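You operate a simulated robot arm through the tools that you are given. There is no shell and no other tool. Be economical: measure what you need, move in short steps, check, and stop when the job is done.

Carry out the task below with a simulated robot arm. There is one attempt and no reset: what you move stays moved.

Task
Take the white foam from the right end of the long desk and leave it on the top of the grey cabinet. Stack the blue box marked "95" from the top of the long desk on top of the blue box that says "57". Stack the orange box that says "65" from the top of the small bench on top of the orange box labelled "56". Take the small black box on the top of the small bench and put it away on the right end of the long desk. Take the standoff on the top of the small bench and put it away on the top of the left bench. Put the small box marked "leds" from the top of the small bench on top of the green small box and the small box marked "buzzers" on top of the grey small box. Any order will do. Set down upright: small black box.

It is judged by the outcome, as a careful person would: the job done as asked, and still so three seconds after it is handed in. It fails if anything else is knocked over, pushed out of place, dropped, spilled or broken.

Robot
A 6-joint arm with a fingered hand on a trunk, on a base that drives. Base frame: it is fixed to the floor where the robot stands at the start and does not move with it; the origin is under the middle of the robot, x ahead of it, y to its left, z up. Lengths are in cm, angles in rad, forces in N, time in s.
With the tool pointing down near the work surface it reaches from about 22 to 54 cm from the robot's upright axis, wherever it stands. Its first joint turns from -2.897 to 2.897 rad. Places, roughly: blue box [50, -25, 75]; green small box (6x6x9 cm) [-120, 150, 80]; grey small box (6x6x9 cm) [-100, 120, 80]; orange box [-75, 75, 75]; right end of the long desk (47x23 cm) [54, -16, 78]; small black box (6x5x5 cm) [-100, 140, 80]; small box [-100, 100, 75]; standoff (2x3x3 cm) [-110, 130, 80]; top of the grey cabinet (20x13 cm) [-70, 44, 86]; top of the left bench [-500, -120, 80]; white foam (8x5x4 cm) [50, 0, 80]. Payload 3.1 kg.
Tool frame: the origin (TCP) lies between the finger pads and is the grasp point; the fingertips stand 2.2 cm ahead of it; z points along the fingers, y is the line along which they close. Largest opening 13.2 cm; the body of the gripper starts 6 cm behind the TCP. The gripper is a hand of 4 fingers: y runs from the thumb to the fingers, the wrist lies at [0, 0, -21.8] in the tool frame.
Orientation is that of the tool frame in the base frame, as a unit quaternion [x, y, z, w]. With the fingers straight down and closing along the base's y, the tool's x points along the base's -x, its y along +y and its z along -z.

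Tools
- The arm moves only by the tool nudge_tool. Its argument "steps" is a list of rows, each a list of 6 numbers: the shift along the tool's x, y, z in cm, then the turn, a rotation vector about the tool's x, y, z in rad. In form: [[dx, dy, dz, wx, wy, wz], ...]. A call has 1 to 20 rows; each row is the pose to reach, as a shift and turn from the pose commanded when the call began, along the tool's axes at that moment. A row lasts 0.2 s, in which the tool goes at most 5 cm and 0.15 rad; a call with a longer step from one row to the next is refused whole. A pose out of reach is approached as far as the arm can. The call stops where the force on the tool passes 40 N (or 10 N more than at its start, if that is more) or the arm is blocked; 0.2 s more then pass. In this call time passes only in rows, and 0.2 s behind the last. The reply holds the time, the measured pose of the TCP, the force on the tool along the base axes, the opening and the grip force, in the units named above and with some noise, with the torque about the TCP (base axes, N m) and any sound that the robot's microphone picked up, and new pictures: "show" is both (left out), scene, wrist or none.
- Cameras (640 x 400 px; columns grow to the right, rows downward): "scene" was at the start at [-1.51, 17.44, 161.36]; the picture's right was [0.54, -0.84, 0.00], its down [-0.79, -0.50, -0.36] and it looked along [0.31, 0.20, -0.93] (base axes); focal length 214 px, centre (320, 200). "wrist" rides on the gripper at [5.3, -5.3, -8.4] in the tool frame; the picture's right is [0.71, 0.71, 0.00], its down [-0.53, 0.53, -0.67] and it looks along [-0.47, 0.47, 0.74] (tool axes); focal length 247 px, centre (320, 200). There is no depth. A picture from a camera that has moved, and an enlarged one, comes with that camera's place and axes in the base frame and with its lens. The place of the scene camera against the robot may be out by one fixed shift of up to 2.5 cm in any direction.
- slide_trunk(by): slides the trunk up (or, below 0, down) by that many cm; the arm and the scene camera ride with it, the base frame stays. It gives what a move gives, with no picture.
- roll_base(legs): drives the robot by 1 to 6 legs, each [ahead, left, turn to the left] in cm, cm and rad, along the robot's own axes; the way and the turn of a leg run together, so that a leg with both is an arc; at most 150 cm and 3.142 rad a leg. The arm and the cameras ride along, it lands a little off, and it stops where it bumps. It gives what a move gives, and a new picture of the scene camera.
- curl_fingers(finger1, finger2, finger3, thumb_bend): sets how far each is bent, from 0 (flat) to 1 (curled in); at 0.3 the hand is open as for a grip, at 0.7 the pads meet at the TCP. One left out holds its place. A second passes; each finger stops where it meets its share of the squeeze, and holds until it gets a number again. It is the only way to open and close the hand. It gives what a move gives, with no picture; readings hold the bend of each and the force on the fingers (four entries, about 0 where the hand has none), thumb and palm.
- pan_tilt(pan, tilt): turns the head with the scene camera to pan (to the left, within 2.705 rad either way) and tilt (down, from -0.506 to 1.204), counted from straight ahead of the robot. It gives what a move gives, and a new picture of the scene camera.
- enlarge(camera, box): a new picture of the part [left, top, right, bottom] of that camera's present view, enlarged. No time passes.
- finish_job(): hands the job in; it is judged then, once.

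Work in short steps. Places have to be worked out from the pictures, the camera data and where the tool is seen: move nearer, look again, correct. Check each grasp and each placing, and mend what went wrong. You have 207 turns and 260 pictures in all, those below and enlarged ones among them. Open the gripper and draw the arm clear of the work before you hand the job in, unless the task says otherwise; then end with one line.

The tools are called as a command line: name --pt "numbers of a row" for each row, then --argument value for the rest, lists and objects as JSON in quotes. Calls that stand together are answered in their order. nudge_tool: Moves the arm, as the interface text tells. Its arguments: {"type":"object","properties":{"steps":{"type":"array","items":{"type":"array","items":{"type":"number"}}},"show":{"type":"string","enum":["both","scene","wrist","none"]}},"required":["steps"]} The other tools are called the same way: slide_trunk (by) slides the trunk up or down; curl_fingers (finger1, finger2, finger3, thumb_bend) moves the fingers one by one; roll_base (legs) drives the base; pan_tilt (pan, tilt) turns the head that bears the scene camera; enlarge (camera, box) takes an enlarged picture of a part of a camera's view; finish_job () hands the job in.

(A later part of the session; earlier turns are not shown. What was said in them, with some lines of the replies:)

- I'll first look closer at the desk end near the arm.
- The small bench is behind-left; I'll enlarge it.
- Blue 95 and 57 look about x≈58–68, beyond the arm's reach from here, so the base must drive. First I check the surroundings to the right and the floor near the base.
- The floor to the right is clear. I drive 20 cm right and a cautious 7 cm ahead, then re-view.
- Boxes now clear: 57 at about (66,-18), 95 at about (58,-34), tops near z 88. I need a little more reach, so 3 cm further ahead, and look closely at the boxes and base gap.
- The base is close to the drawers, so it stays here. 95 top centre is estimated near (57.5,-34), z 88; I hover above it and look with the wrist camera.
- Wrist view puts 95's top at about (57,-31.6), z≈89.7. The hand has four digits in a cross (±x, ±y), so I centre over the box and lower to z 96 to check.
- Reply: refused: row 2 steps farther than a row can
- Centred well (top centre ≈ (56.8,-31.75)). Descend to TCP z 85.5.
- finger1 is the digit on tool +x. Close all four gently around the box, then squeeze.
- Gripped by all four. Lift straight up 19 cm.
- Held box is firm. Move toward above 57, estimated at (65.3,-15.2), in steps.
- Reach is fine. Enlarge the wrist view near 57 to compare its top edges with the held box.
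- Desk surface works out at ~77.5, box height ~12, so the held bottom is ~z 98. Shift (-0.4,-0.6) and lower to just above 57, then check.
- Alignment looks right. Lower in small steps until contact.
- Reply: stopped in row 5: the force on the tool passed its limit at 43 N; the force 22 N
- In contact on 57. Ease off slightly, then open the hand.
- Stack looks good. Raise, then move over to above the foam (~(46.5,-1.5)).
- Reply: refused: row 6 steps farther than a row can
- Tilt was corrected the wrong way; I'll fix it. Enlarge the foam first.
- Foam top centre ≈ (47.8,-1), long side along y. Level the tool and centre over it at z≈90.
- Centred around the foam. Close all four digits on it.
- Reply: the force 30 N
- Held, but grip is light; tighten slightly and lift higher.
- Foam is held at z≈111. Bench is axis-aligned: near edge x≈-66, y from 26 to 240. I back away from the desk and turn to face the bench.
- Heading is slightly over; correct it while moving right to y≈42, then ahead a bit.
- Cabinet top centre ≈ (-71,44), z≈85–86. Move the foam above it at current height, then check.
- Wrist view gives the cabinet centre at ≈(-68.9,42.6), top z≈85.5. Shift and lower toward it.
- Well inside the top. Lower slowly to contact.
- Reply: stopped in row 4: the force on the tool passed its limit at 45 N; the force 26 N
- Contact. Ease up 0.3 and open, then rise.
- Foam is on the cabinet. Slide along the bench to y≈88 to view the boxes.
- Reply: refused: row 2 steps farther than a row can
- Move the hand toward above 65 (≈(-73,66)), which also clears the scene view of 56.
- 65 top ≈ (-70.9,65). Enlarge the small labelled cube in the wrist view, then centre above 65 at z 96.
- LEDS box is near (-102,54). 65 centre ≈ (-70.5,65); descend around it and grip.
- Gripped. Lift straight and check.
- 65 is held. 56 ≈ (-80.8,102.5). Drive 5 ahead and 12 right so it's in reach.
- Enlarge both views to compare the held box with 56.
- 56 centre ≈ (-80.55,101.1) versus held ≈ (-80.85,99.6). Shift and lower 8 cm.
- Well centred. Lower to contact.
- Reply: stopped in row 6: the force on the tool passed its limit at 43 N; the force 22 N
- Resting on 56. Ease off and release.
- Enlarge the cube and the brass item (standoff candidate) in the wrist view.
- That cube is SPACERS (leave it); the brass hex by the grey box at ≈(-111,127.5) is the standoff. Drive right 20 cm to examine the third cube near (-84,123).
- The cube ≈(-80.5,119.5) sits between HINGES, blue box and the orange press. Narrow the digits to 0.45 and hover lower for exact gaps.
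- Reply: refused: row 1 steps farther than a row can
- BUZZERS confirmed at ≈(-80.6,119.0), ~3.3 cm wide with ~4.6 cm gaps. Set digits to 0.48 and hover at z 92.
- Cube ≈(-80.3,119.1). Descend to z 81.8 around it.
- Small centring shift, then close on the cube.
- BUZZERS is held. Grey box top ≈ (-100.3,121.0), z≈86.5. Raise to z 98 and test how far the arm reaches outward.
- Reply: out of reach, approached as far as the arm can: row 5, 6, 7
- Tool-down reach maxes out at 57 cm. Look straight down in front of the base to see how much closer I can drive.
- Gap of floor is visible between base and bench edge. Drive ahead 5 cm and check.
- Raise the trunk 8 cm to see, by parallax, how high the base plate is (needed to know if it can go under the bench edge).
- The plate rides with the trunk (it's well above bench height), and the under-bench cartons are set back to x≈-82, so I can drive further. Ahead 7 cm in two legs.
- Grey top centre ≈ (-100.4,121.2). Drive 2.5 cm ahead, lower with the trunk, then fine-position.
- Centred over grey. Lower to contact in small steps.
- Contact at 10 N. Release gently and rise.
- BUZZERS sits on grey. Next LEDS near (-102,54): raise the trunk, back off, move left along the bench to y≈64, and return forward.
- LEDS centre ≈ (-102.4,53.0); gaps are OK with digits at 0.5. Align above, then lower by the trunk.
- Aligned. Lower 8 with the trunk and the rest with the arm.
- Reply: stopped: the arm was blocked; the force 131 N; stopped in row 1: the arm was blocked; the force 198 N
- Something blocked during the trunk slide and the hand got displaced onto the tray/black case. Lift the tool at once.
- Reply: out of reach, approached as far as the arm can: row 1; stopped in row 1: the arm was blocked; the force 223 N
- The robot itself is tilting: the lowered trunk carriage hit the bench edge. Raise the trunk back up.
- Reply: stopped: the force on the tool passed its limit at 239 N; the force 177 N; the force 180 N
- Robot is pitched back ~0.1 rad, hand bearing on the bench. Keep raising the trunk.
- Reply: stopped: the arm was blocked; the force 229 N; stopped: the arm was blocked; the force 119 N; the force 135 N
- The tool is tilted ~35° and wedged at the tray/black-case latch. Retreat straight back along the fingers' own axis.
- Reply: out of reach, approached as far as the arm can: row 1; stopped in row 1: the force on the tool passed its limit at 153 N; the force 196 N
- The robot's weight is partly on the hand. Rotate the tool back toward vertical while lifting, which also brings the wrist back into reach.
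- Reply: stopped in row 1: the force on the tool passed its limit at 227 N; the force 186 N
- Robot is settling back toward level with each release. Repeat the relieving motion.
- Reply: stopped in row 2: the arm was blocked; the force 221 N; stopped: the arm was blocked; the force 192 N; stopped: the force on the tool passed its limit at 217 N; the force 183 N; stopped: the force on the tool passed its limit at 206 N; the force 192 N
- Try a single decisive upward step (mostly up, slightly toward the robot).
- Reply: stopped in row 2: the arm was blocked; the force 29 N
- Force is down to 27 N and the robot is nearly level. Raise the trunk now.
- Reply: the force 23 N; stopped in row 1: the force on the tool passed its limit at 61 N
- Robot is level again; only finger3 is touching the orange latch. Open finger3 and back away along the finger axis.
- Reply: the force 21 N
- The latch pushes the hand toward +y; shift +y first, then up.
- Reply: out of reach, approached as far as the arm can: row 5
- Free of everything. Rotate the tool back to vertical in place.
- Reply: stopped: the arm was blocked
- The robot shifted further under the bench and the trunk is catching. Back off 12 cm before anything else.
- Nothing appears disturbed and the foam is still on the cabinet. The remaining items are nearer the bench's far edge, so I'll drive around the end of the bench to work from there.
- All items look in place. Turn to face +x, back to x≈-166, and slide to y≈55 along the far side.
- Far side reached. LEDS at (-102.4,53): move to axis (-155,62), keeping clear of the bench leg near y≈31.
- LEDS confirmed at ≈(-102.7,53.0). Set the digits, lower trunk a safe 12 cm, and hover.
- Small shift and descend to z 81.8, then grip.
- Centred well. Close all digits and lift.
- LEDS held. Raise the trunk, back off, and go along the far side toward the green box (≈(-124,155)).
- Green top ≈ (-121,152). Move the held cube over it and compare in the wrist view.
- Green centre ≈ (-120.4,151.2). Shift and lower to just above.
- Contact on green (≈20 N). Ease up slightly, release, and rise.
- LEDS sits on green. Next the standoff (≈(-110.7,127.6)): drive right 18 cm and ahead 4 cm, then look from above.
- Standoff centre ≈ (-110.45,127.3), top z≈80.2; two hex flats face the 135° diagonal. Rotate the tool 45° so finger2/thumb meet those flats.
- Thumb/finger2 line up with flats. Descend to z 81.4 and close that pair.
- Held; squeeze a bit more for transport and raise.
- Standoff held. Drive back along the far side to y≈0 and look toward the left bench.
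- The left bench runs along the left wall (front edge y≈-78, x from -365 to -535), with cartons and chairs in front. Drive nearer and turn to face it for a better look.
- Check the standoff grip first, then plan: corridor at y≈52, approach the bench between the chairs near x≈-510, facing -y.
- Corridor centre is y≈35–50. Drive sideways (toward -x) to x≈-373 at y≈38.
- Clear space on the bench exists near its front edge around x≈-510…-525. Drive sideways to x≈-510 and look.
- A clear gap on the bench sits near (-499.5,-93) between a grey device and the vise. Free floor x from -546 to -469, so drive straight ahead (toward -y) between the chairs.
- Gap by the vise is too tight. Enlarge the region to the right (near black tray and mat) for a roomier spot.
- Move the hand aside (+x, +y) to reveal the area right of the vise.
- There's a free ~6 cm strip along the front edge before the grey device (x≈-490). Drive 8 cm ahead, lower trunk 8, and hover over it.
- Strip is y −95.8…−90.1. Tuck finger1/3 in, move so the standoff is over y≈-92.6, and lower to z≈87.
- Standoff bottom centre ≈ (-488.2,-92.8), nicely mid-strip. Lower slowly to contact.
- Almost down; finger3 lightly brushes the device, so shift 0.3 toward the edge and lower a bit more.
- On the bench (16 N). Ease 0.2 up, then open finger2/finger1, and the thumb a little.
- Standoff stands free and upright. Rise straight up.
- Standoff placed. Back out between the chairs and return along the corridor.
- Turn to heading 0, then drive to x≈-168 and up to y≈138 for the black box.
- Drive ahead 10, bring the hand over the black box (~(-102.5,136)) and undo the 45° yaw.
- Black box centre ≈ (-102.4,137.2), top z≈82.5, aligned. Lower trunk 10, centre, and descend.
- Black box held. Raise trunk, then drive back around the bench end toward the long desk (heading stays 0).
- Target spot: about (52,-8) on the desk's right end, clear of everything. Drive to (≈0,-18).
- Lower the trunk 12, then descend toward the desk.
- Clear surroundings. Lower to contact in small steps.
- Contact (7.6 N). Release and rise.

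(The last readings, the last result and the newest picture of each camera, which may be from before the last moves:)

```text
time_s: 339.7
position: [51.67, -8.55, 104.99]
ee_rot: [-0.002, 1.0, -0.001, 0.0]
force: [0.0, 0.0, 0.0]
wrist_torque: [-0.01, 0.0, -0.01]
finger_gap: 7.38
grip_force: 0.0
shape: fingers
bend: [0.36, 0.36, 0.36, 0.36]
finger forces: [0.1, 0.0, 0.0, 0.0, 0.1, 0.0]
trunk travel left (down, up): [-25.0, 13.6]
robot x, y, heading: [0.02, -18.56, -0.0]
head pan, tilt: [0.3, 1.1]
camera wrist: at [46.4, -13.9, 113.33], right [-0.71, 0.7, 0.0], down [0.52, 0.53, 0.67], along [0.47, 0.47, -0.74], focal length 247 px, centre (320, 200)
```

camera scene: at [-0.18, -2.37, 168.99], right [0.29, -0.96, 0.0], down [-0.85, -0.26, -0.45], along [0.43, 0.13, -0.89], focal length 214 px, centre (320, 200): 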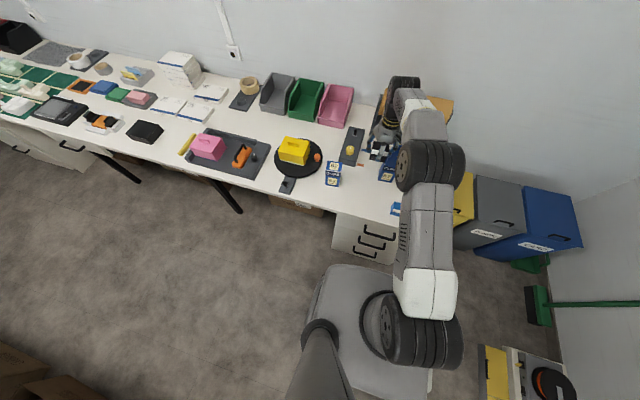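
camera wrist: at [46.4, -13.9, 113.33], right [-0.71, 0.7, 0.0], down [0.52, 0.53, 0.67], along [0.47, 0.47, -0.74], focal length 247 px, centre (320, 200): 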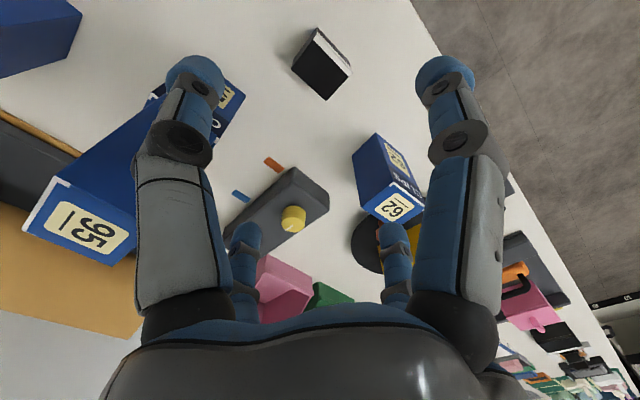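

Black box stands upright on the desk. Back off and return to near the start pose to compare the bench with the initial picture.

roll_base --legs '[[-8, 0, 0], [8, 18.5, 0]]'

slide_trunk --by 5

pan_tilt --pan 2.4 --tilt 0.8

enlarge --camera "scene" --box '[190, 130, 400, 260]'

```text
time_s: 342.0
position: [51.61, 9.98, 104.79]
ee_rot: [-0.002, 1.0, -0.001, -0.001]
force: [1.7, 0.5, 0.5]
wrist_torque: [0.0, 0.0, 0.01]
finger_gap: 7.36
grip_force: 0.1
shape: fingers
bend: [0.36, 0.36, 0.36, 0.36]
finger forces: [0.0, 0.1, 0.0, 0.0, 0.0, 0.0]
trunk travel left (down, up): [-25.0, 13.6]
robot x, y, heading: [0.24, -0.15, 0.001]
head pan, tilt: [0.3, 1.1]
camera scene: at [-0.19, 16.13, 156.9], right [0.29, -0.96, 0.0], down [-0.85, -0.26, -0.45], along [0.43, 0.13, -0.89], focal length 214 px, centre (320, 200)
```

scene: 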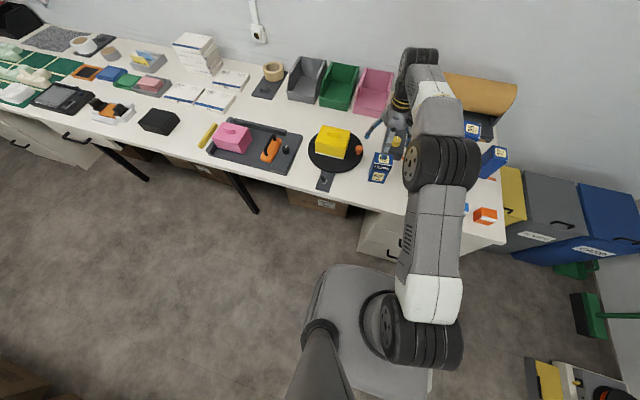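

```text
time_s: 342.9
position: [51.58, 9.8, 109.8]
ee_rot: [-0.001, 1.0, -0.001, 0.0]
force: [0.2, 0.7, -0.4]
wrist_torque: [0.02, -0.02, 0.03]
finger_gap: 7.38
grip_force: 0.0
shape: fingers
bend: [0.36, 0.36, 0.36, 0.36]
finger forces: [0.1, 0.1, 0.0, 0.1, 0.1, 0.0]
trunk travel left (down, up): [-30.0, 8.6]
robot x, y, heading: [-0.13, -0.04, -0.002]
head pan, tilt: [0.3, 1.1]
```

```text
time_s: 344.9
position: [51.57, 10.07, 109.92]
ee_rot: [-0.002, 1.0, -0.001, 0.0]
force: [-0.3, 0.0, -0.4]
wrist_torque: [-0.01, -0.03, -0.01]
finger_gap: 7.4
grip_force: 0.0
shape: fingers
bend: [0.36, 0.36, 0.36, 0.36]
finger forces: [0.1, 0.0, 0.0, 0.1, 0.0, 0.0]
trunk travel left (down, up): [-30.0, 8.6]
robot x, y, heading: [-0.45, 0.05, -0.003]
head pan, tilt: [2.4, 0.799]
camera scene: at [-12.22, 19.59, 164.11], right [0.68, 0.74, 0.0], down [0.53, -0.49, -0.7], along [-0.51, 0.47, -0.72], focal length 214 px, centre (320, 200)
```

scene: 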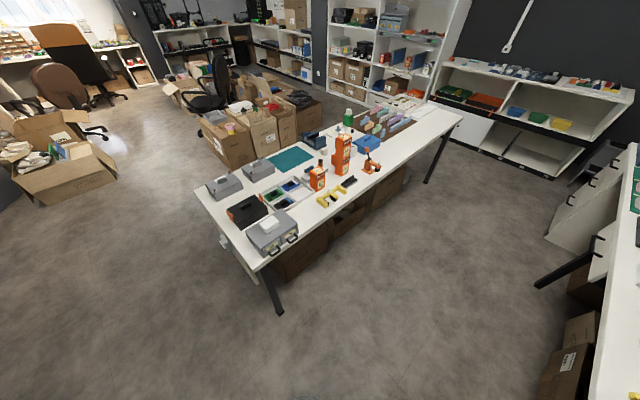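

```text
3.05 times, centred on (295, 195) of scene
camera zoom: at [-12.22, 19.59, 164.11], right [0.68, 0.74, 0.0], down [0.53, -0.49, -0.7], along [-0.51, 0.47, -0.72], focal length 654 px, centre (396, 215)
```

zoom: 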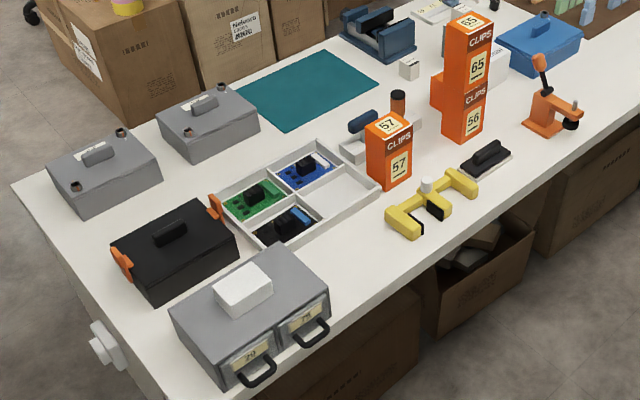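

The bench matches the initial picture. Check the LEDS/BUZZERS stacks and the desk once more.

enlarge --camera "scene" --box '[310, 90, 420, 170]'

nudge_tool --pt "4 0 -3 0 0 0" --pt "8 0 -3 0 0 0" --pt "12 0 -3 0 0 0" --pt "16 0 -3 0 0 0" --show "none"

pan_tilt --pan -0.3 --tilt 1.0

enlarge --camera "scene" --box '[120, 60, 400, 240]'

```text
5.00 times, centred on (365, 130) of scene
camera zoom: at [-12.22, 19.59, 164.11], right [0.68, 0.74, 0.0], down [0.53, -0.49, -0.7], along [-0.51, 0.47, -0.72], focal length 1072 px, centre (95, 550)
```

zoom: 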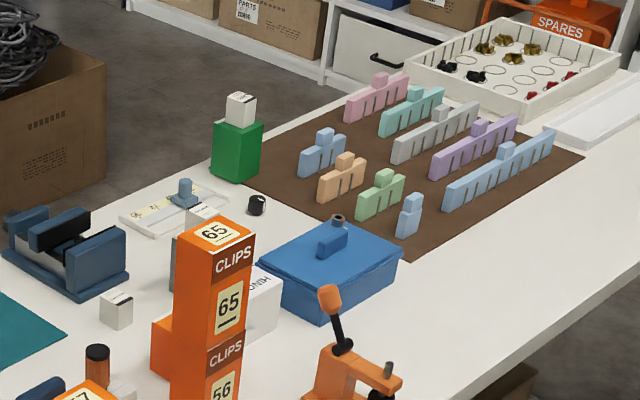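

```text
time_s: 345.9
position: [35.52, 9.78, 113.08]
ee_rot: [-0.001, 1.0, 0.0, 0.001]
force: [0.0, 0.5, 0.6]
wrist_torque: [-0.01, -0.01, -0.01]
finger_gap: 7.38
grip_force: 0.1
shape: fingers
bend: [0.36, 0.36, 0.36, 0.36]
finger forces: [0.1, 0.0, 0.0, 0.0, 0.0, 0.0]
trunk travel left (down, up): [-30.0, 8.6]
robot x, y, heading: [0.12, -0.18, -0.003]
head pan, tilt: [2.4, 0.799]
```

```text
time_s: 348.3
position: [35.71, 9.83, 112.96]
ee_rot: [-0.002, 1.0, -0.001, 0.0]
force: [0.1, -0.7, 0.5]
wrist_torque: [0.01, -0.01, 0.0]
finger_gap: 7.4
grip_force: 0.0
shape: fingers
bend: [0.36, 0.36, 0.36, 0.36]
finger forces: [0.0, 0.0, 0.0, 0.0, 0.0, 0.1]
trunk travel left (down, up): [-30.0, 8.6]
robot x, y, heading: [-0.27, -0.34, -0.0]
head pan, tilt: [-0.3, 1.0]
camera scene: at [0.36, 12.06, 162.6], right [-0.3, -0.95, 0.0], down [-0.8, 0.25, -0.54], along [0.52, -0.16, -0.84], focal length 214 px, centre (320, 200)
```

scene: 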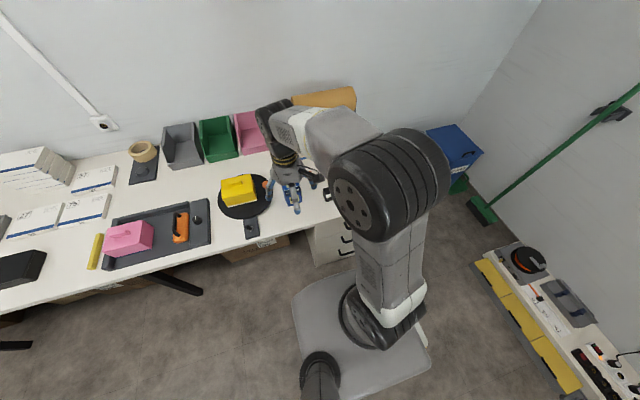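

```text
2.22 times, centred on (260, 150) of scene
camera zoom: at [0.36, 12.06, 162.6], right [-0.3, -0.95, 0.0], down [-0.8, 0.25, -0.54], along [0.52, -0.16, -0.84], focal length 477 px, centre (453, 311)
```

zoom: 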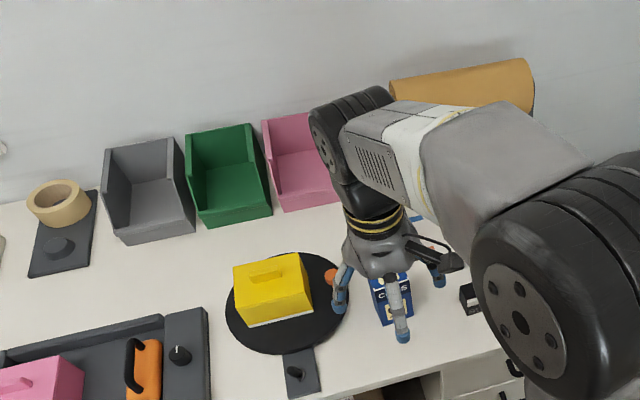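

Everything is in place. Draw the arm clear of the desk by backing off, open the hand, and hand in.

roll_base --legs '[[-18, 0, 0]]'

curl_fingers --finger1 0.3 --finger2 0.3 --finger3 0.3 --thumb_bend 0.3

finish_job

```text
time_s: 349.8
position: [17.5, 9.84, 113.02]
ee_rot: [-0.003, 1.0, -0.001, 0.0]
force: [-0.9, 0.7, -0.4]
wrist_torque: [0.02, 0.0, 0.0]
finger_gap: 7.37
grip_force: 0.2
shape: fingers
bend: [0.36, 0.36, 0.36, 0.36]
finger forces: [0.0, 0.0, 0.0, 0.0, 0.1, 0.0]
trunk travel left (down, up): [-30.0, 8.6]
robot x, y, heading: [-17.93, -0.09, 0.008]
head pan, tilt: [-0.3, 1.0]
camera scene: at [-17.89, 12.07, 162.6], right [-0.29, -0.96, 0.0], down [-0.8, 0.25, -0.54], along [0.52, -0.16, -0.84], focal length 214 px, centre (320, 200)
```

scene: 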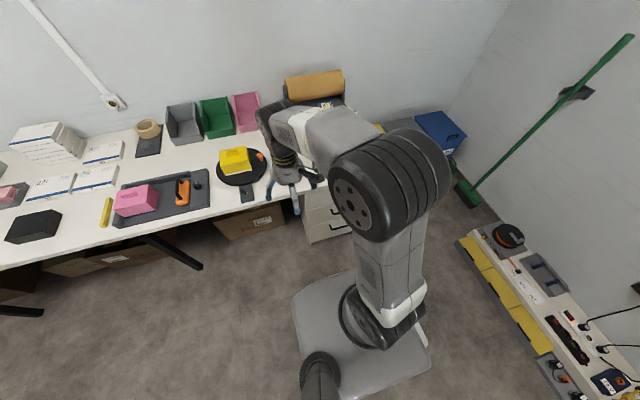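

```text
time_s: 350.8
position: [17.61, 9.88, 112.93]
ee_rot: [-0.003, 1.0, 0.0, 0.0]
force: [0.6, -0.5, 0.4]
wrist_torque: [-0.02, 0.02, 0.04]
finger_gap: 8.75
grip_force: 0.1
shape: fingers
bend: [0.3, 0.3, 0.3, 0.3]
finger forces: [0.1, 0.1, 0.0, 0.0, 0.1, 0.1]
trunk travel left (down, up): [-30.0, 8.6]
robot x, y, heading: [-17.98, -0.32, 0.005]
head pan, tilt: [-0.3, 1.0]
```

```text
The job is handed in.
```

All seven moves are done and the job is handed in; lowering the trunk during the LEDS pick wedged the hand against the small bench's tray and black case (forces up to about 240 N), but the bench afterwards looked the same as in the first picture.
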